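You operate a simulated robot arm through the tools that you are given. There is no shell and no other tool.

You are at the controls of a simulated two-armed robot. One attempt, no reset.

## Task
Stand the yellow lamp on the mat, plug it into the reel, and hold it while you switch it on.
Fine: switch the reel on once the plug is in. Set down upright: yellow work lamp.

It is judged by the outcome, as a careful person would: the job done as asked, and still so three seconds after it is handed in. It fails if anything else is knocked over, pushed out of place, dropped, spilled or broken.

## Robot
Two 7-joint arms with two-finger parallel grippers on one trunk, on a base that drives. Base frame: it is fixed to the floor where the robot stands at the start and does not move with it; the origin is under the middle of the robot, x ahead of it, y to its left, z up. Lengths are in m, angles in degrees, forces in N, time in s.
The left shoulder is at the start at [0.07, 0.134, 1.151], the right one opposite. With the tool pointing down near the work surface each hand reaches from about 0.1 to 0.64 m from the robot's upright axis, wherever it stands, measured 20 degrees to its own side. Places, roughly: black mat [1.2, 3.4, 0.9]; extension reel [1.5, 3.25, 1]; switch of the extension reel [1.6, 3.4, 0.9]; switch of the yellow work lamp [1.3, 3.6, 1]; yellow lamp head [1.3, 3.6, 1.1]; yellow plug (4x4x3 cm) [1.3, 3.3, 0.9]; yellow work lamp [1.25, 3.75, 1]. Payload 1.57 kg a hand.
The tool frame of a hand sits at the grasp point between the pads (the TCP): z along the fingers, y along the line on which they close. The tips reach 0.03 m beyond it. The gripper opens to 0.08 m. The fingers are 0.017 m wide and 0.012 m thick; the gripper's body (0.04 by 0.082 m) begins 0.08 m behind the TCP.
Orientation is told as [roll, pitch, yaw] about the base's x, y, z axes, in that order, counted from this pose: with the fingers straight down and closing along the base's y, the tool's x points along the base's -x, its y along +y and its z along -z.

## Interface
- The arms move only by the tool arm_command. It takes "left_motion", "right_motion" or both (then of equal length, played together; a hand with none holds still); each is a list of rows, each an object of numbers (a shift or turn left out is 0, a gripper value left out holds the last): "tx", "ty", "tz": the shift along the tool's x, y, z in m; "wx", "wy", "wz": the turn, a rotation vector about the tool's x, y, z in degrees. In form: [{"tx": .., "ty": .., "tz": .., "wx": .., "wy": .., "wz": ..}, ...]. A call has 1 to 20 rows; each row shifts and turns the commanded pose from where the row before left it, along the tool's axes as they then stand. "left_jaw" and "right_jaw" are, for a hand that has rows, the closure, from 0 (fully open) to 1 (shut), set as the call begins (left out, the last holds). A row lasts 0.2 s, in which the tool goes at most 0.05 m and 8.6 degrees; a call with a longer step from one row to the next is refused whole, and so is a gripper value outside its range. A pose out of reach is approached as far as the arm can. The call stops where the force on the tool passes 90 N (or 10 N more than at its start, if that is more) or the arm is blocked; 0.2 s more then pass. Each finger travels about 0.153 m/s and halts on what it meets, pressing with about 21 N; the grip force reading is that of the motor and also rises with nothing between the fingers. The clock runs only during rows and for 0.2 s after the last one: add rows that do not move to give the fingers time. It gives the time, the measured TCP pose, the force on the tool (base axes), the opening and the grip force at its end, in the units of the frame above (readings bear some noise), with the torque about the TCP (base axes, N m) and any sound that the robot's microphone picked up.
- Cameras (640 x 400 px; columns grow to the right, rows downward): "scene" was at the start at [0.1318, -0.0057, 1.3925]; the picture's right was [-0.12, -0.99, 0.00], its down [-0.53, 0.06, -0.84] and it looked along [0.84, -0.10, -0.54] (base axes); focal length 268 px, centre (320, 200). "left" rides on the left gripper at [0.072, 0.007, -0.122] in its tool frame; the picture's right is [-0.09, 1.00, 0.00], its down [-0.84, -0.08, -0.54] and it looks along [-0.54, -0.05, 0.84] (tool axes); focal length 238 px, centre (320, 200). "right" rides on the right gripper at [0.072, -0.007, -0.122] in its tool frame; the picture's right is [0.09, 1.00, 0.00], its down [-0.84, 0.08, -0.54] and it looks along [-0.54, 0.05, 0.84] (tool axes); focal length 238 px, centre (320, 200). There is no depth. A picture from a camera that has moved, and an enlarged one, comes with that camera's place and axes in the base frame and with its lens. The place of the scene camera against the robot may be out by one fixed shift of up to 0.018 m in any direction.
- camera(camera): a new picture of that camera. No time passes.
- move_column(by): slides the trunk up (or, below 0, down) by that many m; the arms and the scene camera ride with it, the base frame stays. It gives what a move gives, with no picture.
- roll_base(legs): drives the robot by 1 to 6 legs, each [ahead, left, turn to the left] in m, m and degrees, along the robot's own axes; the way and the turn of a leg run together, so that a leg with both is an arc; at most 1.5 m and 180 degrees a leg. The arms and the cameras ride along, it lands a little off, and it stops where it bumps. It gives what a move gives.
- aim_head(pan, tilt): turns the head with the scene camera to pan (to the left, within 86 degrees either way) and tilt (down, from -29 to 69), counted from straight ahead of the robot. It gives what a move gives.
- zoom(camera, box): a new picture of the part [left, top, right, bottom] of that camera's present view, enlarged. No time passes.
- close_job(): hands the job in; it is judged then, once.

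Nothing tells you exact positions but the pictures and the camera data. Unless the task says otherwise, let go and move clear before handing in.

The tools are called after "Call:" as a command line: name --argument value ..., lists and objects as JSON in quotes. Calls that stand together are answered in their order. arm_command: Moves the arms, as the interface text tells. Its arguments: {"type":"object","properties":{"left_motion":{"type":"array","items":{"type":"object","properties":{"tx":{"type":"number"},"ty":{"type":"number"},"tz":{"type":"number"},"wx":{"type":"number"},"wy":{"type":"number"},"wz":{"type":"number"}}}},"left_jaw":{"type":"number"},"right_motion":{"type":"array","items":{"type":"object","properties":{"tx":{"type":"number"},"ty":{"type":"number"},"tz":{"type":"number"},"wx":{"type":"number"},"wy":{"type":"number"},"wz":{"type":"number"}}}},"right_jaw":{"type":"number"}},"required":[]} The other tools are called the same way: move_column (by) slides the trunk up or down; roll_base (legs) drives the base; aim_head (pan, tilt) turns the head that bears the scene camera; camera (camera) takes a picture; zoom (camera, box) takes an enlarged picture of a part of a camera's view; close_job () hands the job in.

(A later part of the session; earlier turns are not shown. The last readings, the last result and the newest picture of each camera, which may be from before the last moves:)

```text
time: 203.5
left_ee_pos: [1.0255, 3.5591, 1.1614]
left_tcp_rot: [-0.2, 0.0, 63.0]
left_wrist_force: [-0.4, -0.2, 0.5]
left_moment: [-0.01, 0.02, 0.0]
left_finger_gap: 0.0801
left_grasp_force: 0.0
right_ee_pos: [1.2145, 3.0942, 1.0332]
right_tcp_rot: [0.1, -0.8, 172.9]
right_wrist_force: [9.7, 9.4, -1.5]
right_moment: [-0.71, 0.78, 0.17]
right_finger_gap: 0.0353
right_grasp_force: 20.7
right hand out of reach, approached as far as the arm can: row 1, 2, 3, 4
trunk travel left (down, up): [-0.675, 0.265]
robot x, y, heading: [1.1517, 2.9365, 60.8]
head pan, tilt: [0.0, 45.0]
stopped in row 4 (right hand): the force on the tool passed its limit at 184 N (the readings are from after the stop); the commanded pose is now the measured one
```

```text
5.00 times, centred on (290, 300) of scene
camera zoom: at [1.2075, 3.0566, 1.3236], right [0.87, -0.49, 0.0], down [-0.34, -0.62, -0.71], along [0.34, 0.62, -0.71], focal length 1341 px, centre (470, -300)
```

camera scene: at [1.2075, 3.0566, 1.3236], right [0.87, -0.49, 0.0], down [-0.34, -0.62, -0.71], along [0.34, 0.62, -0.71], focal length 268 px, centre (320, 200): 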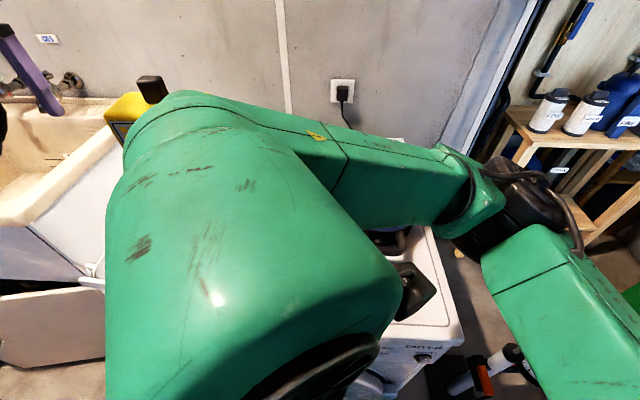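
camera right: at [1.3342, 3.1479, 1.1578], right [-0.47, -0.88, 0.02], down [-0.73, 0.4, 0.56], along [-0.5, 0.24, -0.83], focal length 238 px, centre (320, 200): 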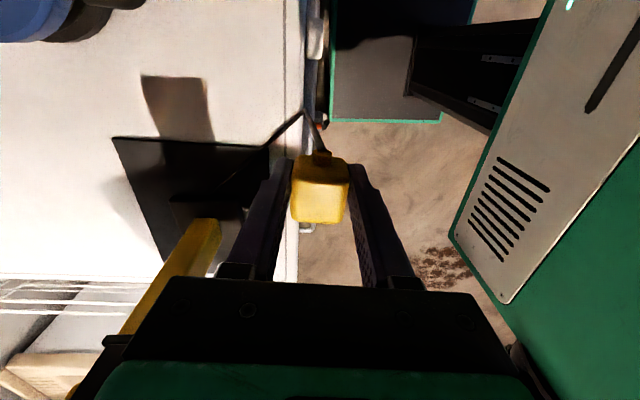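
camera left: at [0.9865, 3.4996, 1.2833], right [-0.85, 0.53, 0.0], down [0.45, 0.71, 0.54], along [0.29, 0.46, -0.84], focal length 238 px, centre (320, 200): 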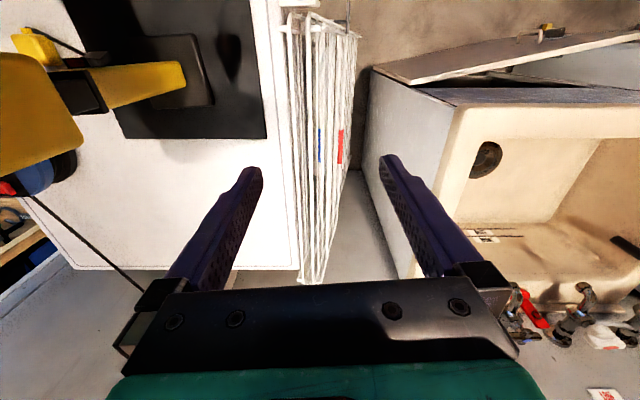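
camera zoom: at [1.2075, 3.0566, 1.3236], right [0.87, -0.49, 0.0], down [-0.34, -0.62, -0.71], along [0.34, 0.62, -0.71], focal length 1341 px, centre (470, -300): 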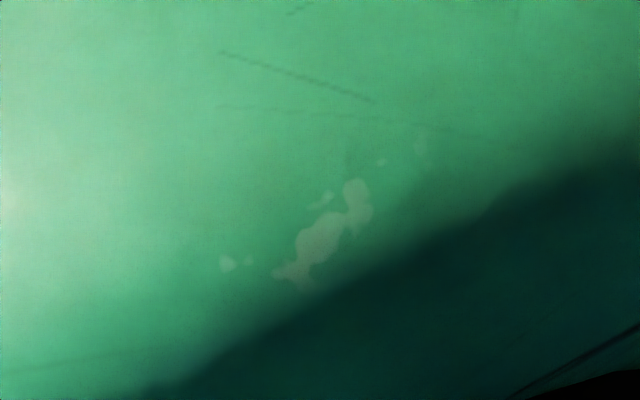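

I folded the right arm too far and it pressed on my own body; the plug is still held. I'll move it straight forward again and undo the wrist turn.

Call:
arm_command --right_motion '[{"tx": 0.012, "ty": -0.03}, {"tx": 0.015, "ty": -0.037}, {"tx": 0.015, "ty": -0.037}, {"tx": 0.015, "ty": -0.037}, {}]'

Call:
camera --camera "scene"

Call:
zoom --camera "scene" --box '[240, 230, 360, 330]'

```text
time: 204.7
left_ee_pos: [1.0257, 3.5605, 1.1614]
left_tcp_rot: [-0.1, 0.0, 63.0]
left_wrist_force: [-0.3, 0.0, 0.5]
left_moment: [0.0, 0.02, 0.01]
left_finger_gap: 0.08
left_grasp_force: 0.0
right_ee_pos: [1.2136, 3.0947, 1.0334]
right_tcp_rot: [0.1, -0.8, 173.0]
right_wrist_force: [20.2, 27.6, -0.5]
right_moment: [-2.44, 1.81, 0.09]
right_finger_gap: 0.0351
right_grasp_force: 21.3
right hand out of reach, approached as far as the arm can: row 1, 2, 3, 4
trunk travel left (down, up): [-0.675, 0.265]
robot x, y, heading: [1.1494, 2.9397, 60.7]
head pan, tilt: [0.0, 45.0]
```

```text
taken
camera scene: at [1.208, 3.0568, 1.3235], right [0.87, -0.49, 0.0], down [-0.34, -0.62, -0.71], along [0.34, 0.62, -0.71], focal length 268 px, centre (320, 200)
```

scene: 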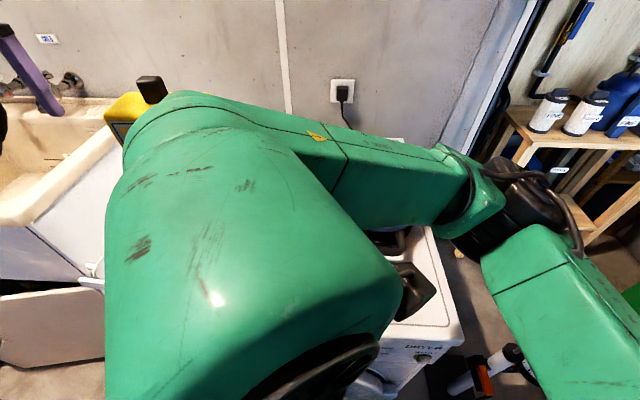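

```text
4.00 times, centred on (300, 280) of scene
camera zoom: at [1.208, 3.0568, 1.3235], right [0.87, -0.49, 0.0], down [-0.34, -0.62, -0.71], along [0.34, 0.62, -0.71], focal length 1073 px, centre (400, -120)
```

zoom: 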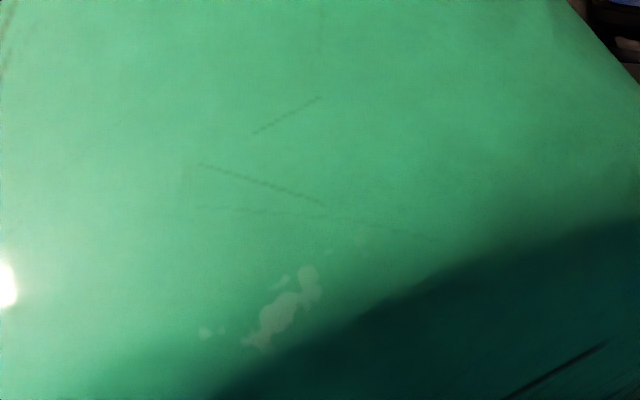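

That wrist angle forces the arm against my body, so I'll turn the wrist back first; the hand will then follow forward.

Call:
arm_command --right_motion '[{"wz": 6}, {"wz": 6}, {"wz": 6}, {"wz": 6}, {"wz": 6}, {}]'

Call:
camera --camera "scene"

```text
time: 206.1
left_ee_pos: [1.0241, 3.5602, 1.1612]
left_tcp_rot: [-0.2, 0.0, 63.0]
left_wrist_force: [-0.3, 0.7, -0.4]
left_moment: [0.0, 0.0, -0.02]
left_finger_gap: 0.08
left_grasp_force: 0.0
right_ee_pos: [1.2135, 3.0931, 1.0328]
right_tcp_rot: [0.5, -0.8, 143.1]
right_wrist_force: [-0.2, -0.6, 0.2]
right_moment: [0.04, -0.03, 0.02]
right_finger_gap: 0.0354
right_grasp_force: 21.2
trunk travel left (down, up): [-0.675, 0.265]
robot x, y, heading: [1.1533, 2.9375, 60.9]
head pan, tilt: [0.0, 45.0]
```

```text
taken
camera scene: at [1.2078, 3.0567, 1.3235], right [0.87, -0.49, 0.0], down [-0.34, -0.62, -0.71], along [0.34, 0.62, -0.71], focal length 268 px, centre (320, 200)
```

scene: 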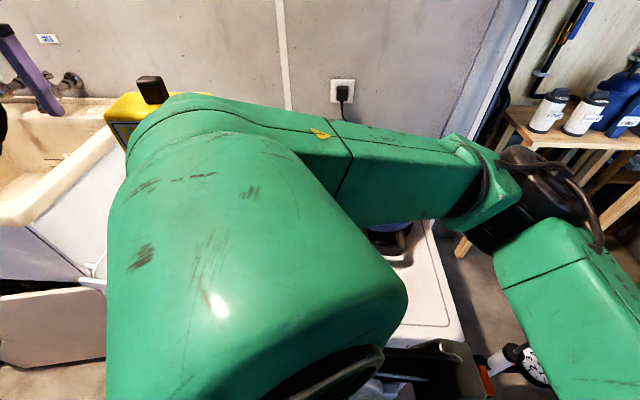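

The pressure is gone. Now I'll move the hand forward and gradually turn the wrist back to its normal heading.

Call:
arm_command --right_motion '[{"tx": 0.0029, "ty": -0.0226, "wz": 7}, {"tx": 0.0001, "ty": -0.0228, "wz": 7}, {"tx": -0.0027, "ty": -0.0226, "wz": 7}, {"tx": -0.0054, "ty": -0.0222, "wz": 7}, {"tx": -0.0081, "ty": -0.0213, "wz": 7}, {"tx": -0.0106, "ty": -0.0202, "wz": 7}, {"tx": -0.013, "ty": -0.0187, "wz": 7}, {"tx": -0.0152, "ty": -0.017, "wz": 7}, {"tx": -0.0172, "ty": -0.015, "wz": 7}, {"tx": -0.0188, "ty": -0.0129, "wz": 7}, {"tx": -0.0203, "ty": -0.0105, "wz": 7}, {"tx": -0.0214, "ty": -0.0079, "wz": 7}, {}]'

Call:
camera --camera "scene"

Call:
camera --camera "right"

```text
time: 208.9
left_ee_pos: [1.0245, 3.5595, 1.1619]
left_tcp_rot: [0.0, 0.0, 63.0]
left_wrist_force: [-0.1, 0.8, 0.0]
left_moment: [0.0, 0.0, -0.02]
left_finger_gap: 0.0801
left_grasp_force: 0.0
right_ee_pos: [1.4036, 3.2908, 1.0308]
right_tcp_rot: [0.8, 0.3, 59.1]
right_wrist_force: [0.3, 0.2, -1.2]
right_moment: [0.0, 0.02, 0.01]
right_finger_gap: 0.0351
right_grasp_force: 21.1
trunk travel left (down, up): [-0.675, 0.265]
robot x, y, heading: [1.1525, 2.9347, 61.0]
head pan, tilt: [0.0, 45.0]
```

```text
taken
camera scene: at [1.2077, 3.0565, 1.3236], right [0.87, -0.49, 0.0], down [-0.34, -0.62, -0.71], along [0.34, 0.62, -0.71], focal length 268 px, centre (320, 200)
```

scene: 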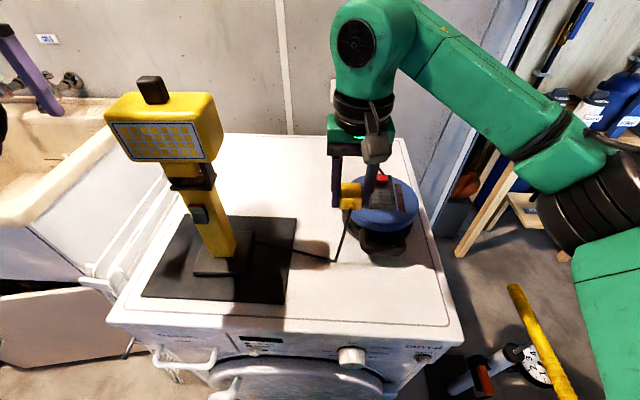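

```text
taken
camera right: at [1.3734, 3.2242, 1.1523], right [-0.9, 0.43, 0.01], down [0.37, 0.76, 0.54], along [0.22, 0.49, -0.84], focal length 238 px, centre (320, 200)
```

right: 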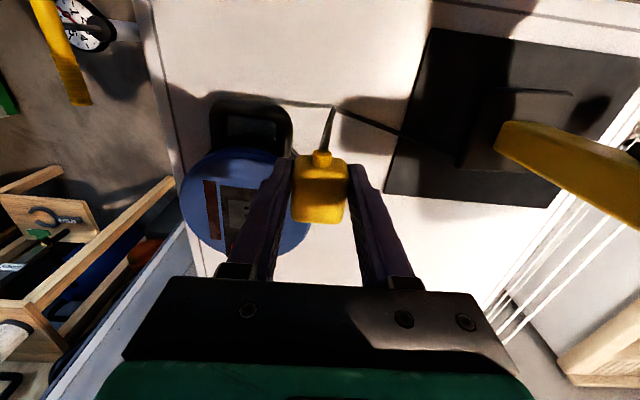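

The plug is still held and the lamp is undisturbed. No prongs are visible on any side, and the 4×4 cm flat side matches the square socket plate, so I'll insert it flat, cord to the front. First I'll measure the socket position from here.

Call:
zoom --camera "right" --box '[170, 90, 350, 270]'

Call:
zoom --camera "scene" --box '[320, 140, 440, 270]'

```text
2.22 times, centred on (260, 180) of right
camera zoom: at [1.3734, 3.2242, 1.1523], right [-0.9, 0.43, 0.01], down [0.37, 0.76, 0.54], along [0.22, 0.49, -0.84], focal length 530 px, centre (453, 244)
```

zoom: 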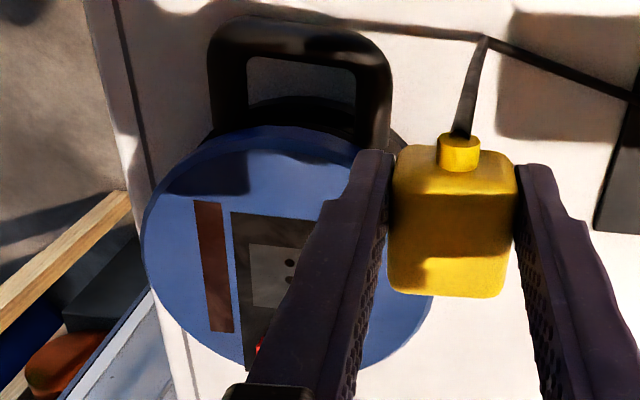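

```text
3.08 times, centred on (380, 205) of scene
camera zoom: at [1.2077, 3.0565, 1.3236], right [0.87, -0.49, 0.0], down [-0.34, -0.62, -0.71], along [0.34, 0.62, -0.71], focal length 825 px, centre (135, 185)
```

zoom: 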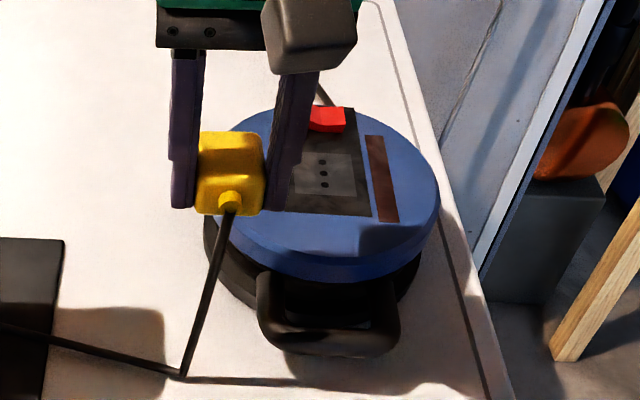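

I get the socket centre at about [1.523, 3.340] with the reel top near z=0.92, consistent between cameras. I'll carry the plug over it at a safe height and align the yaw to 57.5°.

Call:
arm_command --right_motion '[{"tx": -0.015, "ty": -0.011, "wx": 0.4}, {"tx": -0.0227, "ty": -0.0165, "wx": 0.4, "wz": 0.8}, {"tx": -0.0227, "ty": -0.0165, "wz": 0.8}, {"tx": -0.0227, "ty": -0.0165}, {"tx": -0.0227, "ty": -0.0165}, {}, {}]'

Call:
camera --camera "right"

Call:
zoom --camera "scene" --box '[320, 120, 440, 250]'

```text
time: 210.5
left_ee_pos: [1.0257, 3.5587, 1.1625]
left_tcp_rot: [-0.1, 0.0, 63.0]
left_wrist_force: [0.0, -0.1, -0.6]
left_moment: [0.03, 0.0, 0.03]
left_finger_gap: 0.0799
left_grasp_force: 0.2
right_ee_pos: [1.5234, 3.3402, 1.0295]
right_tcp_rot: [-0.2, 0.4, 57.6]
right_wrist_force: [0.0, 0.3, -0.5]
right_moment: [0.0, 0.03, 0.01]
right_finger_gap: 0.0351
right_grasp_force: 20.6
trunk travel left (down, up): [-0.675, 0.265]
robot x, y, heading: [1.1546, 2.9344, 60.9]
head pan, tilt: [0.0, 45.0]
```

```text
taken
camera right: at [1.4911, 3.2762, 1.1514], right [-0.89, 0.46, 0.0], down [0.38, 0.75, 0.54], along [0.24, 0.48, -0.84], focal length 238 px, centre (320, 200)
```

right: 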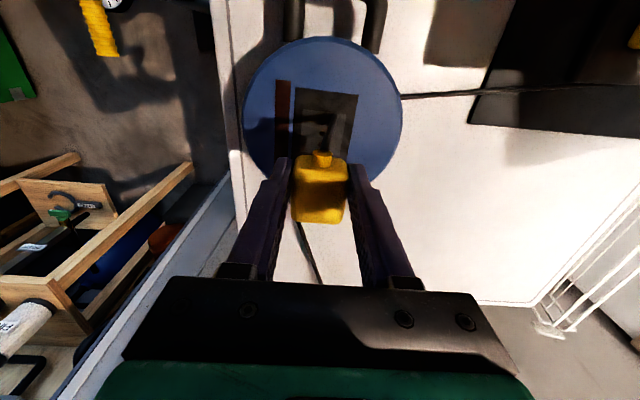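

```text
3.08 times, centred on (380, 185) of scene
camera zoom: at [1.2081, 3.0568, 1.3235], right [0.87, -0.49, 0.0], down [-0.34, -0.62, -0.71], along [0.34, 0.62, -0.71], focal length 825 px, centre (135, 246)
```

zoom: 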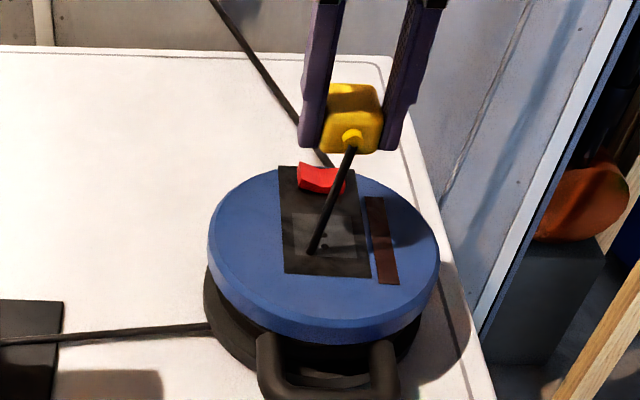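

Call:
zoom --camera "right" --box '[260, 70, 390, 170]'

```text
4.00 times, centred on (325, 120) of right
camera zoom: at [1.4911, 3.2762, 1.1514], right [-0.89, 0.46, 0.0], down [0.38, 0.75, 0.54], along [0.24, 0.48, -0.84], focal length 953 px, centre (300, 520)
```

zoom: 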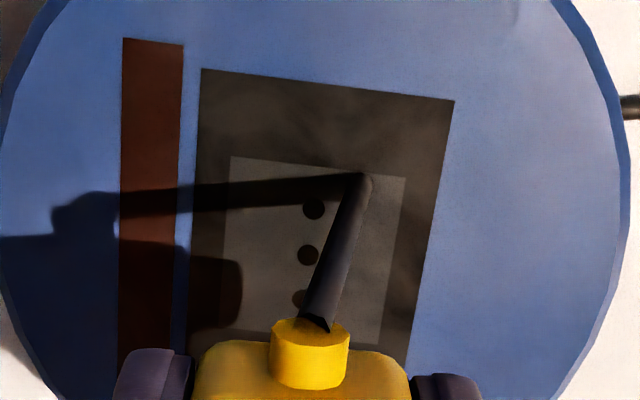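

The plate and its three holes line up under the plug within about 2 mm, and the cable is leaning to the front. I'll lower the plug slowly and feel for contact.

Call:
arm_command --right_motion '[{"tz": 0.012}, {"tz": 0.015}, {"tz": 0.015}, {"tz": 0.012}, {"tz": 0.006}, {}]'

Call:
zoom --camera "right" --box '[250, 100, 390, 240]'

Call:
zoom --camera "scene" --box '[320, 120, 440, 250]'

```text
time: 211.9
left_ee_pos: [1.0248, 3.559, 1.1612]
left_tcp_rot: [-0.1, 0.0, 63.0]
left_wrist_force: [-0.2, 0.0, -0.5]
left_moment: [-0.01, 0.0, 0.01]
left_finger_gap: 0.0802
left_grasp_force: 0.1
right_ee_pos: [1.5266, 3.3386, 0.9685]
right_tcp_rot: [-0.1, 0.4, 57.6]
right_wrist_force: [-1.2, 0.7, -0.4]
right_moment: [-0.04, 0.02, 0.02]
right_finger_gap: 0.0352
right_grasp_force: 20.8
trunk travel left (down, up): [-0.675, 0.265]
robot x, y, heading: [1.1508, 2.9368, 60.9]
head pan, tilt: [0.0, 45.0]
```

```text
2.86 times, centred on (320, 170) of right
camera zoom: at [1.4925, 3.2752, 1.0901], right [-0.89, 0.46, 0.0], down [0.39, 0.75, 0.53], along [0.24, 0.48, -0.84], focal length 681 px, centre (320, 286)
```

zoom: 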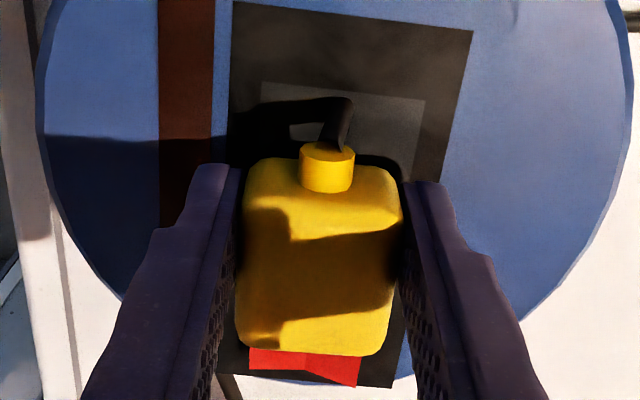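

```text
3.08 times, centred on (380, 185) of scene
camera zoom: at [1.208, 3.0568, 1.3235], right [0.87, -0.49, 0.0], down [-0.34, -0.62, -0.71], along [0.34, 0.62, -0.71], focal length 825 px, centre (135, 246)
```

zoom: 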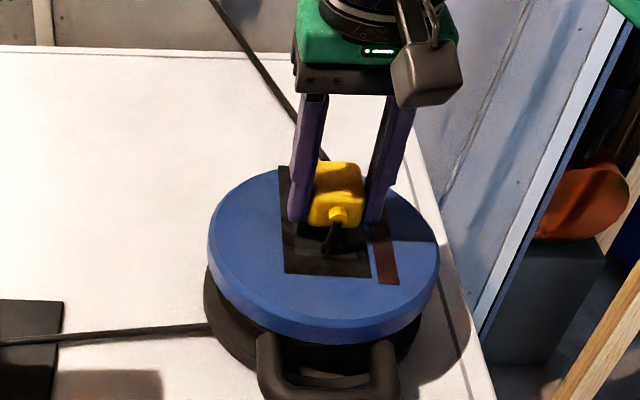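

The socket lies about 3 mm to the left and 2 mm ahead of the plug's centre. I'll correct this and keep lowering in small steps.

Call:
arm_command --right_motion '[{"tx": -0.002, "ty": 0.003}, {"tz": 0.004}, {"tz": 0.004}, {}]'

Call:
arm_command --right_motion '[{"tz": 0.003}, {"tz": 0.003}, {}]'

Call:
zoom --camera "right" --box '[250, 100, 390, 240]'

```text
time: 212.9
left_ee_pos: [1.0249, 3.5598, 1.1607]
left_tcp_rot: [0.0, 0.0, 63.0]
left_wrist_force: [0.6, 0.2, -0.1]
left_moment: [0.04, -0.01, -0.01]
left_finger_gap: 0.0801
left_grasp_force: 0.1
right_ee_pos: [1.5239, 3.3421, 0.9614]
right_tcp_rot: [-0.1, 0.5, 57.5]
right_wrist_force: [-0.3, 0.3, -1.3]
right_moment: [-0.01, -0.03, 0.0]
right_finger_gap: 0.0354
right_grasp_force: 20.8
trunk travel left (down, up): [-0.675, 0.265]
robot x, y, heading: [1.1547, 2.9346, 60.8]
head pan, tilt: [0.0, 45.0]
```

```text
time: 213.7
left_ee_pos: [1.0243, 3.5586, 1.1613]
left_tcp_rot: [0.0, 0.0, 63.1]
left_wrist_force: [-0.1, -0.4, -0.3]
left_moment: [-0.02, -0.02, 0.0]
left_finger_gap: 0.0799
left_grasp_force: 0.0
right_ee_pos: [1.5242, 3.3417, 0.9569]
right_tcp_rot: [-0.2, 0.3, 57.5]
right_wrist_force: [1.1, 2.5, 8.6]
right_moment: [0.26, -0.17, 0.0]
right_finger_gap: 0.035
right_grasp_force: 21.2
trunk travel left (down, up): [-0.675, 0.265]
robot x, y, heading: [1.1512, 2.9378, 60.7]
head pan, tilt: [0.0, 45.0]
```

```text
2.86 times, centred on (320, 170) of right
camera zoom: at [1.4906, 3.2771, 1.0779], right [-0.89, 0.46, 0.0], down [0.38, 0.75, 0.54], along [0.25, 0.48, -0.84], focal length 681 px, centre (320, 286)
```

zoom: 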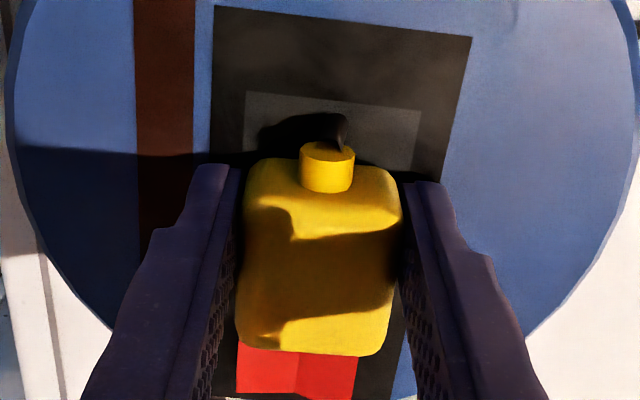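

The plug has touched the socket plate and is centred. Now I'll push it in gently and watch the force and any sound.

Call:
arm_command --right_motion '[{"tz": 0.003}, {"tz": 0.003}, {}]'

Call:
arm_command --right_motion '[{"tz": 0.003}, {"tz": 0.003}, {}]'

Call:
zoom --camera "scene" --box '[320, 120, 440, 250]'

```text
time: 214.5
left_ee_pos: [1.0226, 3.5557, 1.1625]
left_tcp_rot: [-0.1, -0.3, 63.0]
left_wrist_force: [0.0, -0.2, 0.1]
left_moment: [-0.01, 0.0, 0.04]
left_finger_gap: 0.0801
left_grasp_force: 0.0
right_ee_pos: [1.5227, 3.3397, 0.9554]
right_tcp_rot: [0.0, -0.3, 57.5]
right_wrist_force: [16.0, 8.8, 49.0]
right_moment: [-0.35, -0.9, 0.46]
right_finger_gap: 0.0355
right_grasp_force: 21.2
trunk travel left (down, up): [-0.675, 0.265]
robot x, y, heading: [1.1507, 2.9341, 60.7]
head pan, tilt: [0.0, 45.0]
```

```text
time: 215.3
left_ee_pos: [1.022, 3.5533, 1.1641]
left_tcp_rot: [-0.1, -0.5, 63.0]
left_wrist_force: [-0.3, -0.2, 0.1]
left_moment: [0.0, 0.0, 0.01]
left_finger_gap: 0.0798
left_grasp_force: 0.0
right_ee_pos: [1.5229, 3.3385, 0.9548]
right_tcp_rot: [0.4, -0.9, 57.5]
right_wrist_force: [24.9, 9.9, 73.9]
right_moment: [-0.9, -1.72, 0.43]
right_finger_gap: 0.0353
right_grasp_force: 20.5
trunk travel left (down, up): [-0.675, 0.265]
robot x, y, heading: [1.1508, 2.9379, 60.7]
head pan, tilt: [0.0, 45.0]
```

```text
3.08 times, centred on (380, 185) of scene
camera zoom: at [1.2048, 3.0497, 1.3247], right [0.87, -0.49, 0.0], down [-0.34, -0.61, -0.71], along [0.35, 0.62, -0.7], focal length 825 px, centre (135, 246)
```

zoom: 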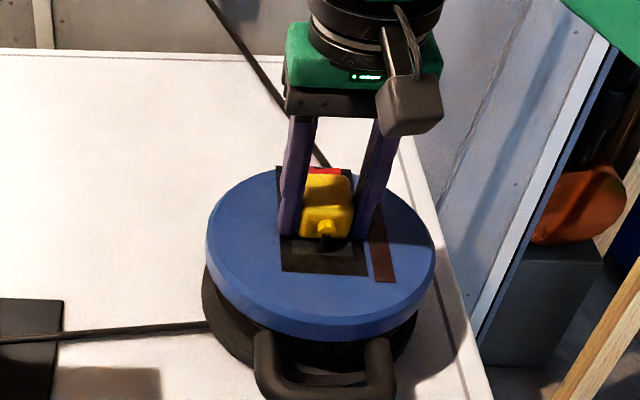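

There's firm contact but no movement and no sound, so this may not be a proper insertion. I'll relieve the force, then lift slightly to see whether the plug stays or comes along.

Call:
arm_command --right_motion '[{"tz": -0.005}, {"tz": -0.005}, {"tz": -0.002}, {}]'

Call:
arm_command --right_motion '[{"tz": -0.004}, {"tz": -0.005}, {"tz": -0.006}, {"tz": -0.006}, {}]'

Call:
zoom --camera "scene" --box '[320, 120, 440, 250]'

Call:
zoom --camera "right" --box '[250, 100, 390, 240]'

```text
time: 216.3
left_ee_pos: [1.025, 3.5578, 1.1619]
left_tcp_rot: [0.0, -0.1, 63.0]
left_wrist_force: [-0.4, 0.3, 0.0]
left_moment: [0.01, -0.01, -0.03]
left_finger_gap: 0.0798
left_grasp_force: 0.1
right_ee_pos: [1.5229, 3.3397, 0.9551]
right_tcp_rot: [-0.1, 0.5, 57.5]
right_wrist_force: [7.9, 4.6, 19.6]
right_moment: [0.39, -0.1, -0.18]
right_finger_gap: 0.0353
right_grasp_force: 20.7
trunk travel left (down, up): [-0.675, 0.265]
robot x, y, heading: [1.1513, 2.9369, 60.9]
head pan, tilt: [0.0, 45.0]
```

```text
time: 217.5
left_ee_pos: [1.0248, 3.559, 1.1617]
left_tcp_rot: [-0.1, 0.0, 63.0]
left_wrist_force: [-1.3, -0.5, -0.3]
left_moment: [-0.01, -0.01, -0.02]
left_finger_gap: 0.0799
left_grasp_force: 0.0
right_ee_pos: [1.5224, 3.3426, 0.9757]
right_tcp_rot: [-0.2, 0.5, 57.6]
right_wrist_force: [0.3, -0.6, -0.9]
right_moment: [0.0, 0.01, -0.02]
right_finger_gap: 0.0352
right_grasp_force: 21.1
trunk travel left (down, up): [-0.675, 0.265]
robot x, y, heading: [1.1477, 2.9395, 60.8]
head pan, tilt: [0.0, 45.0]
```

```text
3.08 times, centred on (380, 185) of scene
camera zoom: at [1.208, 3.0567, 1.3235], right [0.87, -0.49, 0.0], down [-0.34, -0.62, -0.71], along [0.34, 0.62, -0.71], focal length 825 px, centre (135, 246)
```

zoom: 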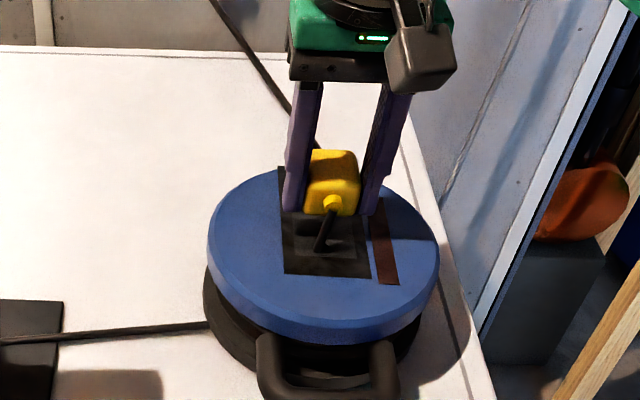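

```text
2.86 times, centred on (320, 170) of right
camera zoom: at [1.4895, 3.2783, 1.0973], right [-0.89, 0.46, 0.0], down [0.39, 0.75, 0.53], along [0.24, 0.48, -0.85], focal length 681 px, centre (320, 286)
```

zoom: 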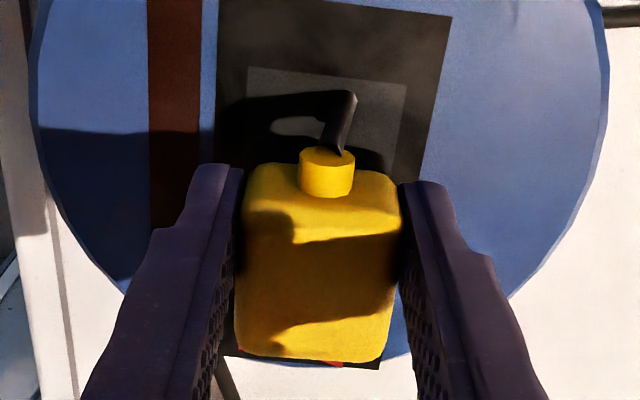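

The socket plate is 4×4 cm with its centre at about [1.521, 3.339], and my plug was about 4–5 mm too far forward. I'll shift it back 4 mm, set it down on the plate, and regrip a bit higher so that the plug itself takes the pressing force.

Call:
arm_command --right_motion '[{"tx": 0.004, "wz": 1}, {"tz": 0.006}, {"tz": 0.006}, {"tz": 0.005}, {}]'

Call:
zoom --camera "right" --box '[250, 100, 390, 240]'

```text
time: 218.7
left_ee_pos: [1.0256, 3.5598, 1.1602]
left_tcp_rot: [-0.2, 0.0, 63.0]
left_wrist_force: [-0.3, 0.7, 0.3]
left_moment: [-0.01, -0.02, -0.02]
left_finger_gap: 0.0802
left_grasp_force: 0.1
right_ee_pos: [1.522, 3.3382, 0.9592]
right_tcp_rot: [-0.1, 0.4, 56.6]
right_wrist_force: [0.5, 1.2, -1.4]
right_moment: [0.0, -0.03, 0.04]
right_finger_gap: 0.0351
right_grasp_force: 20.8
trunk travel left (down, up): [-0.675, 0.265]
robot x, y, heading: [1.1473, 2.9367, 61.0]
head pan, tilt: [0.0, 45.0]
```

```text
2.86 times, centred on (320, 170) of right
camera zoom: at [1.4877, 3.2753, 1.0804], right [-0.88, 0.47, 0.0], down [0.4, 0.75, 0.54], along [0.25, 0.47, -0.84], focal length 681 px, centre (320, 286)
```

zoom: 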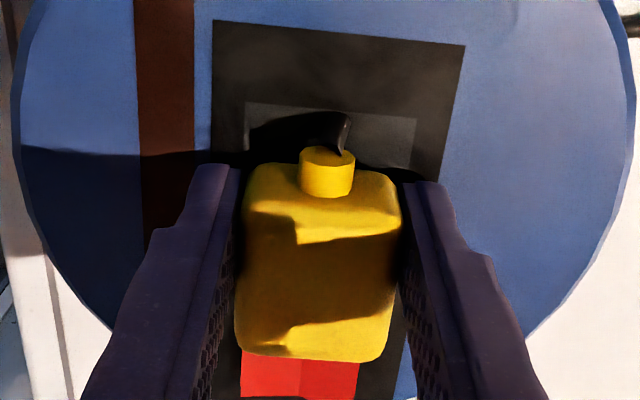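

Call:
arm_command --right_motion '[{"ty": 0.001, "tz": 0.003}, {"tz": 0.001}, {}]'

Call:
arm_command --right_jaw 0.45 --right_motion '[{}, {}, {}]'

Call:
zoom --camera "right" --box '[250, 100, 390, 240]'

Call:
zoom --camera "scene" --box '[320, 120, 440, 250]'

```text
time: 219.5
left_ee_pos: [1.026, 3.5588, 1.1606]
left_tcp_rot: [-0.1, 0.0, 63.0]
left_wrist_force: [-0.8, 1.0, -0.2]
left_moment: [-0.02, 0.01, -0.02]
left_finger_gap: 0.0801
left_grasp_force: 0.0
right_ee_pos: [1.5222, 3.3401, 0.9563]
right_tcp_rot: [-0.1, 0.3, 56.7]
right_wrist_force: [1.3, 1.2, 3.8]
right_moment: [0.09, 0.0, -0.04]
right_finger_gap: 0.0353
right_grasp_force: 20.5
trunk travel left (down, up): [-0.675, 0.265]
robot x, y, heading: [1.1499, 2.9377, 60.7]
head pan, tilt: [0.0, 45.0]
```

```text
time: 220.3
left_ee_pos: [1.0251, 3.557, 1.161]
left_tcp_rot: [0.1, -0.1, 63.0]
left_wrist_force: [-0.5, -0.2, -0.2]
left_moment: [0.04, 0.03, -0.01]
left_finger_gap: 0.0799
left_grasp_force: 0.0
right_ee_pos: [1.5212, 3.3393, 0.9545]
right_tcp_rot: [-0.1, 0.5, 56.6]
right_wrist_force: [2.1, -0.3, 5.1]
right_moment: [0.1, 0.02, -0.07]
right_finger_gap: 0.0427
right_grasp_force: 0.1
trunk travel left (down, up): [-0.675, 0.265]
robot x, y, heading: [1.1482, 2.9337, 60.9]
head pan, tilt: [0.0, 45.0]
```

```text
2.86 times, centred on (320, 170) of right
camera zoom: at [1.4872, 3.2754, 1.0764], right [-0.88, 0.47, 0.0], down [0.4, 0.74, 0.54], along [0.25, 0.47, -0.84], focal length 681 px, centre (320, 286)
```

zoom: 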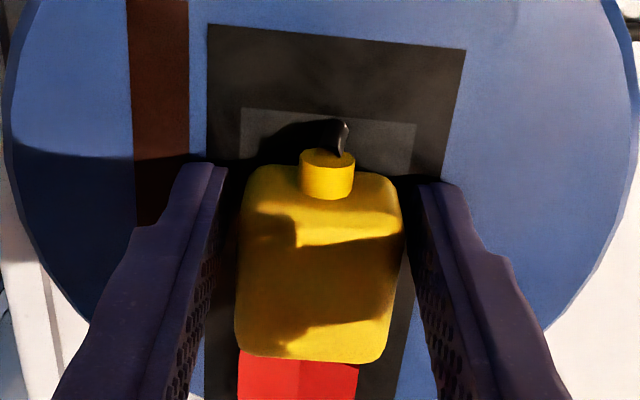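

```text
3.08 times, centred on (380, 185) of scene
camera zoom: at [1.2079, 3.056, 1.3236], right [0.87, -0.49, 0.0], down [-0.34, -0.62, -0.71], along [0.34, 0.62, -0.71], focal length 825 px, centre (135, 246)
```

zoom: 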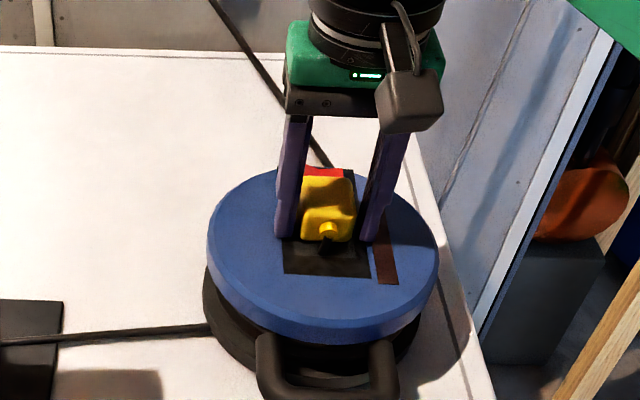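

The plug rests on the plate. I'll raise the hand 1 cm, regrip the plug's upper part, and push it down.

Call:
arm_command --right_motion '[{"tz": -0.006}, {"tz": -0.006}, {}]'

Call:
arm_command --right_jaw 1 --right_motion '[{}, {}, {}]'

Call:
arm_command --right_motion '[{"tz": 0.003}, {"tz": 0.003}, {"tz": 0.002}, {}]'

Call:
zoom --camera "right" --box '[250, 100, 390, 240]'

```text
time: 221.1
left_ee_pos: [1.0247, 3.5589, 1.1607]
left_tcp_rot: [-0.1, 0.0, 63.1]
left_wrist_force: [-0.2, 0.3, -0.7]
left_moment: [-0.03, 0.0, -0.03]
left_finger_gap: 0.0799
left_grasp_force: 0.0
right_ee_pos: [1.5208, 3.3398, 0.9662]
right_tcp_rot: [0.0, 0.6, 56.6]
right_wrist_force: [-0.8, 0.2, -0.6]
right_moment: [-0.01, 0.0, 0.01]
right_finger_gap: 0.0441
right_grasp_force: 0.0
trunk travel left (down, up): [-0.675, 0.265]
robot x, y, heading: [1.1497, 2.9346, 60.7]
head pan, tilt: [0.0, 45.0]
```

```text
time: 221.9
left_ee_pos: [1.025, 3.5591, 1.1608]
left_tcp_rot: [-0.1, -0.1, 63.0]
left_wrist_force: [0.0, 0.3, 0.6]
left_moment: [0.03, 0.02, -0.01]
left_finger_gap: 0.0799
left_grasp_force: 0.1
right_ee_pos: [1.5208, 3.3392, 0.9676]
right_tcp_rot: [0.0, 0.6, 56.6]
right_wrist_force: [-0.1, -0.2, 0.5]
right_moment: [-0.02, -0.01, 0.01]
right_finger_gap: 0.0352
right_grasp_force: 21.5
trunk travel left (down, up): [-0.675, 0.265]
robot x, y, heading: [1.152, 2.9347, 60.7]
head pan, tilt: [0.0, 45.0]
```

```text
time: 222.9
left_ee_pos: [1.0239, 3.5572, 1.1622]
left_tcp_rot: [-0.1, -0.1, 62.9]
left_wrist_force: [-0.9, -0.1, 0.6]
left_moment: [0.01, -0.03, -0.04]
left_finger_gap: 0.08
left_grasp_force: 0.0
right_ee_pos: [1.5204, 3.3366, 0.9615]
right_tcp_rot: [-0.1, 0.3, 56.6]
right_wrist_force: [1.9, 0.5, 17.2]
right_moment: [0.04, 0.0, -0.01]
right_finger_gap: 0.0354
right_grasp_force: 21.1
trunk travel left (down, up): [-0.675, 0.265]
robot x, y, heading: [1.1529, 2.9391, 60.8]
head pan, tilt: [0.0, 45.0]
```

```text
2.86 times, centred on (320, 170) of right
camera zoom: at [1.4854, 3.2738, 1.0823], right [-0.88, 0.47, 0.0], down [0.4, 0.74, 0.54], along [0.25, 0.47, -0.84], focal length 681 px, centre (320, 286)
```

zoom: 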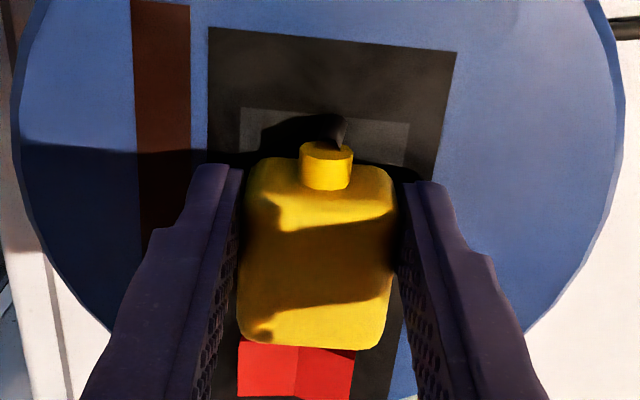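

Call:
arm_command --right_motion '[{"tz": 0.003}, {"tz": 0.003}, {}]'

Call:
zoom --camera "right" --box '[250, 100, 390, 240]'

Call:
zoom --camera "scene" --box '[330, 140, 430, 240]'

```text
time: 223.7
left_ee_pos: [1.0233, 3.5568, 1.1617]
left_tcp_rot: [-0.1, -0.3, 63.0]
left_wrist_force: [0.1, 0.2, -0.6]
left_moment: [0.01, 0.01, 0.01]
left_finger_gap: 0.0797
left_grasp_force: 0.0
right_ee_pos: [1.5204, 3.337, 0.9561]
right_tcp_rot: [-0.1, 0.2, 56.6]
right_wrist_force: [-1.1, -1.5, 18.8]
right_moment: [0.03, 0.08, 0.03]
right_finger_gap: 0.0353
right_grasp_force: 20.9
trunk travel left (down, up): [-0.675, 0.265]
robot x, y, heading: [1.1506, 2.9384, 61.0]
head pan, tilt: [0.0, 45.0]
```

```text
2.86 times, centred on (320, 170) of right
camera zoom: at [1.4857, 3.2738, 1.0762], right [-0.88, 0.47, 0.0], down [0.4, 0.74, 0.54], along [0.25, 0.47, -0.84], focal length 681 px, centre (320, 286)
```

zoom: 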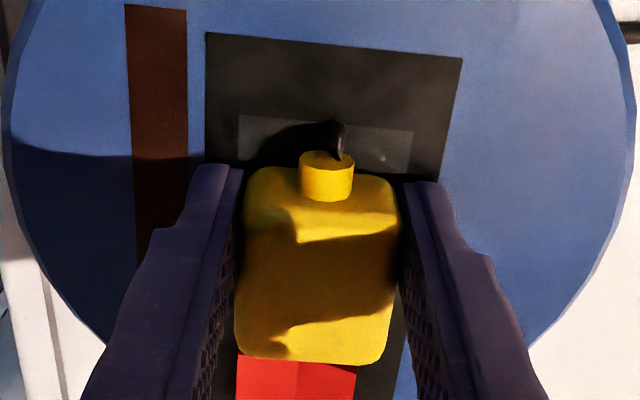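

```text
4.00 times, centred on (380, 190) of scene
camera zoom: at [1.2053, 3.0536, 1.324], right [0.87, -0.49, 0.0], down [-0.34, -0.62, -0.71], along [0.35, 0.62, -0.7], focal length 1073 px, centre (80, 240)
```

zoom: 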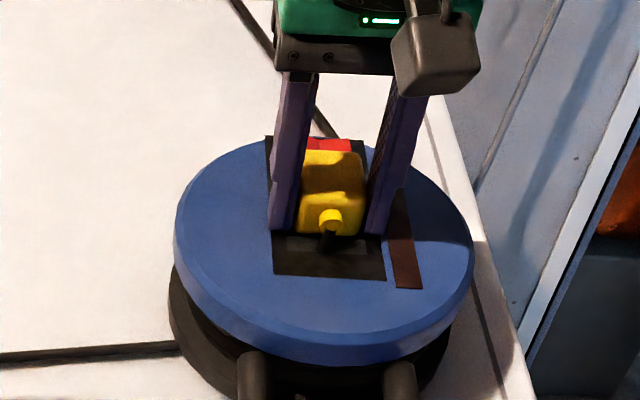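

The fingers just slid along the plug at about 18 N. I'll open, rise above it, close the fingers, and press straight down on the plug's top.

Call:
arm_command --right_jaw 0.4 --right_motion '[{}, {}, {"tz": -0.02}, {"tz": -0.03}, {"tz": -0.02}, {}]'

Call:
arm_command --right_jaw 1 --right_motion '[{}, {}, {}]'

Call:
camera --camera "right"

Call:
zoom --camera "right" --box '[230, 60, 410, 220]'

```text
time: 225.1
left_ee_pos: [1.0244, 3.56, 1.1604]
left_tcp_rot: [-0.2, 0.0, 63.0]
left_wrist_force: [1.5, -0.9, 0.1]
left_moment: [0.02, 0.03, 0.0]
left_finger_gap: 0.0798
left_grasp_force: 0.0
right_ee_pos: [1.5226, 3.34, 1.0233]
right_tcp_rot: [-0.1, 0.6, 56.6]
right_wrist_force: [-0.2, 0.0, -0.1]
right_moment: [-0.01, 0.01, -0.01]
right_finger_gap: 0.0479
right_grasp_force: 0.0
trunk travel left (down, up): [-0.675, 0.265]
robot x, y, heading: [1.1501, 2.936, 60.7]
head pan, tilt: [0.0, 45.0]
```

```text
time: 225.9
left_ee_pos: [1.0247, 3.5581, 1.1612]
left_tcp_rot: [-0.1, 0.0, 63.1]
left_wrist_force: [-0.8, -0.6, -0.6]
left_moment: [-0.03, -0.01, -0.01]
left_finger_gap: 0.0798
left_grasp_force: 0.1
right_ee_pos: [1.5222, 3.3415, 1.0235]
right_tcp_rot: [0.0, 0.5, 56.6]
right_wrist_force: [0.0, -0.4, -0.7]
right_moment: [-0.02, -0.01, 0.0]
right_finger_gap: 0.0003
right_grasp_force: 21.1
trunk travel left (down, up): [-0.675, 0.265]
robot x, y, heading: [1.1509, 2.9399, 60.7]
head pan, tilt: [0.0, 45.0]
```

```text
taken
camera right: at [1.4884, 3.2767, 1.144], right [-0.88, 0.47, 0.0], down [0.4, 0.75, 0.54], along [0.25, 0.47, -0.84], focal length 238 px, centre (320, 200)
```

right: 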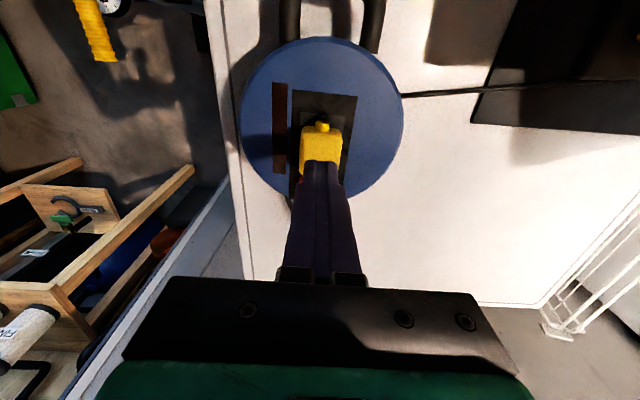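

```text
2.50 times, centred on (320, 140) of right
camera zoom: at [1.4884, 3.2767, 1.144], right [-0.88, 0.47, 0.0], down [0.4, 0.75, 0.54], along [0.25, 0.47, -0.84], focal length 596 px, centre (320, 350)
```

zoom: 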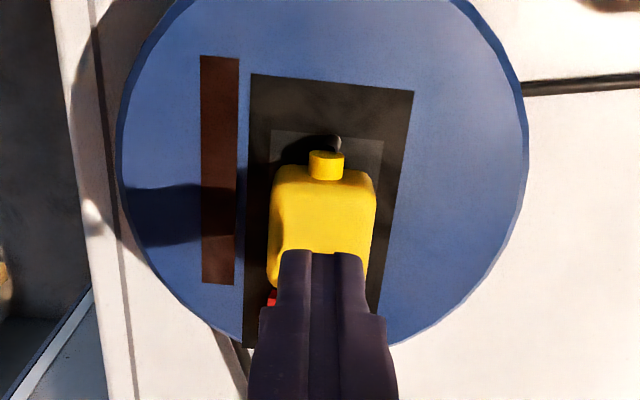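

The plug's front face sits 4 mm behind the plate's front edge, so it is about 4 mm too far forward and 1.5 mm to the right. I'll regrip it, shift it accordingly, and set it back down.

Call:
arm_command --right_jaw 0.3 --right_motion '[{}, {}, {}, {"tz": 0.02}, {"tz": 0.02}, {"tz": 0.02}, {"tz": 0.004}, {}]'

Call:
arm_command --right_jaw 1 --right_motion '[{}, {}, {}]'

Call:
arm_command --right_motion '[{"tz": -0.003}, {"tz": -0.003}, {"tx": 0.002, "ty": 0.001}, {"tx": 0.0025, "ty": 0.0005}, {}]'

Call:
zoom --camera "right" --box '[250, 100, 390, 240]'

```text
time: 227.7
left_ee_pos: [1.0243, 3.559, 1.1609]
left_tcp_rot: [-0.1, 0.0, 63.0]
left_wrist_force: [0.3, -0.2, 0.0]
left_moment: [0.02, 0.0, 0.01]
left_finger_gap: 0.0801
left_grasp_force: 0.0
right_ee_pos: [1.5223, 3.3394, 0.9601]
right_tcp_rot: [-0.1, 0.5, 56.6]
right_wrist_force: [0.3, -0.5, 1.0]
right_moment: [0.02, 0.01, 0.0]
right_finger_gap: 0.056
right_grasp_force: 0.1
trunk travel left (down, up): [-0.675, 0.265]
robot x, y, heading: [1.1526, 2.9353, 61.0]
head pan, tilt: [0.0, 45.0]
```

```text
time: 228.5
left_ee_pos: [1.0245, 3.5587, 1.1616]
left_tcp_rot: [-0.1, 0.0, 63.0]
left_wrist_force: [-0.4, -0.2, 0.1]
left_moment: [0.03, 0.02, 0.0]
left_finger_gap: 0.0798
left_grasp_force: 0.0
right_ee_pos: [1.522, 3.3404, 0.9595]
right_tcp_rot: [-0.1, 0.5, 56.7]
right_wrist_force: [0.5, 0.5, -0.2]
right_moment: [0.03, -0.01, -0.02]
right_finger_gap: 0.0353
right_grasp_force: 20.9
trunk travel left (down, up): [-0.675, 0.265]
robot x, y, heading: [1.149, 2.9385, 60.7]
head pan, tilt: [0.0, 45.0]
```

```text
time: 229.7
left_ee_pos: [1.0256, 3.5595, 1.1606]
left_tcp_rot: [0.0, 0.0, 62.9]
left_wrist_force: [0.5, 0.2, 1.3]
left_moment: [0.02, 0.0, 0.01]
left_finger_gap: 0.08
left_grasp_force: 0.1
right_ee_pos: [1.5163, 3.3374, 0.9644]
right_tcp_rot: [0.0, 0.5, 56.5]
right_wrist_force: [-0.6, 0.8, -0.6]
right_moment: [0.05, 0.03, -0.01]
right_finger_gap: 0.0349
right_grasp_force: 20.9
trunk travel left (down, up): [-0.675, 0.265]
robot x, y, heading: [1.1523, 2.9367, 60.8]
head pan, tilt: [0.0, 45.0]
```

```text
2.86 times, centred on (320, 170) of right
camera zoom: at [1.4824, 3.2733, 1.0862], right [-0.88, 0.47, 0.0], down [0.4, 0.75, 0.54], along [0.25, 0.47, -0.84], focal length 681 px, centre (320, 286)
```

zoom: 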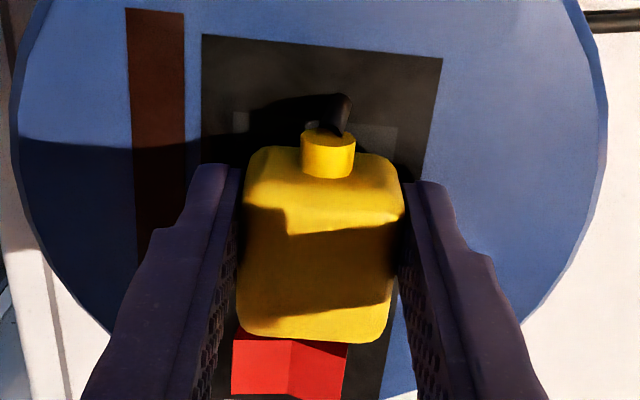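

Call:
arm_command --right_motion '[{"tx": -0.0022, "ty": -0.0015}, {"tz": 0.003}, {"tz": 0.003}, {"tz": 0.002}, {}]'

Call:
zoom --camera "right" --box '[250, 100, 390, 240]'

Call:
arm_command --right_jaw 0.4 --right_motion '[{}, {}, {"tz": -0.02}, {"tz": -0.03}, {"tz": -0.02}, {}]'

Call:
zoom --camera "right" --box '[230, 60, 410, 220]'

```text
time: 230.9
left_ee_pos: [1.0233, 3.557, 1.1606]
left_tcp_rot: [0.0, -0.1, 63.0]
left_wrist_force: [0.5, -0.3, 0.9]
left_moment: [0.0, -0.01, -0.01]
left_finger_gap: 0.08
left_grasp_force: 0.2
right_ee_pos: [1.5187, 3.3377, 0.9594]
right_tcp_rot: [-0.1, 0.3, 56.6]
right_wrist_force: [3.4, 3.8, 16.8]
right_moment: [-0.03, -0.02, 0.01]
right_finger_gap: 0.0352
right_grasp_force: 20.9
trunk travel left (down, up): [-0.675, 0.265]
robot x, y, heading: [1.1529, 2.934, 60.9]
head pan, tilt: [0.0, 45.0]
```

```text
2.86 times, centred on (320, 170) of right
camera zoom: at [1.4845, 3.2735, 1.08], right [-0.88, 0.47, 0.0], down [0.4, 0.74, 0.54], along [0.25, 0.48, -0.84], focal length 681 px, centre (320, 286)
```

zoom: 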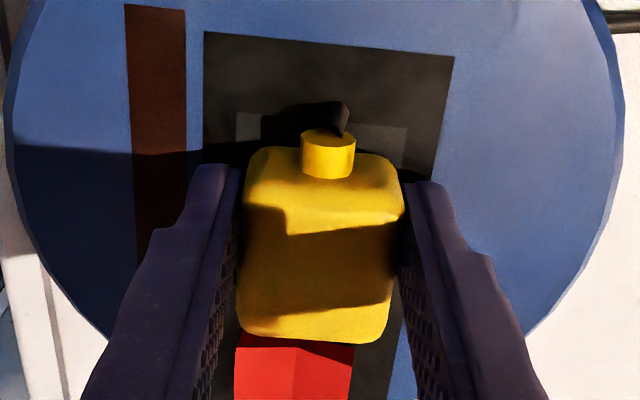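

```text
time: 232.3
left_ee_pos: [1.0249, 3.5598, 1.1612]
left_tcp_rot: [-0.1, 0.0, 62.9]
left_wrist_force: [0.4, 0.9, 0.2]
left_moment: [-0.02, 0.0, -0.02]
left_finger_gap: 0.08
left_grasp_force: 0.0
right_ee_pos: [1.5189, 3.3361, 1.0262]
right_tcp_rot: [-0.1, 0.5, 56.6]
right_wrist_force: [-0.3, -0.5, -0.4]
right_moment: [0.0, -0.03, -0.01]
right_finger_gap: 0.0481
right_grasp_force: 0.1
trunk travel left (down, up): [-0.675, 0.265]
robot x, y, heading: [1.1506, 2.9355, 60.8]
head pan, tilt: [0.0, 45.0]
```

```text
2.50 times, centred on (320, 140) of right
camera zoom: at [1.4847, 3.2723, 1.1476], right [-0.88, 0.47, 0.0], down [0.4, 0.75, 0.53], along [0.25, 0.47, -0.85], focal length 596 px, centre (320, 350)
```

zoom: 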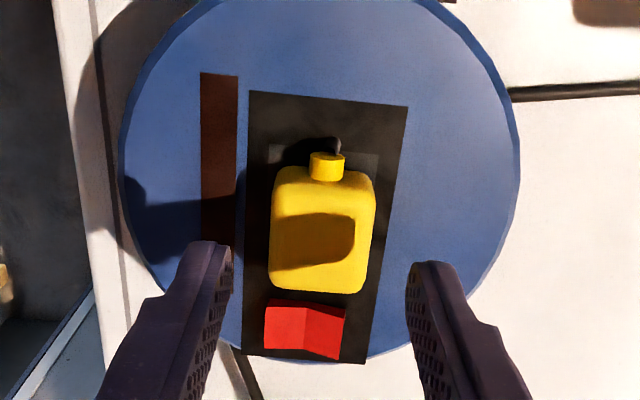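

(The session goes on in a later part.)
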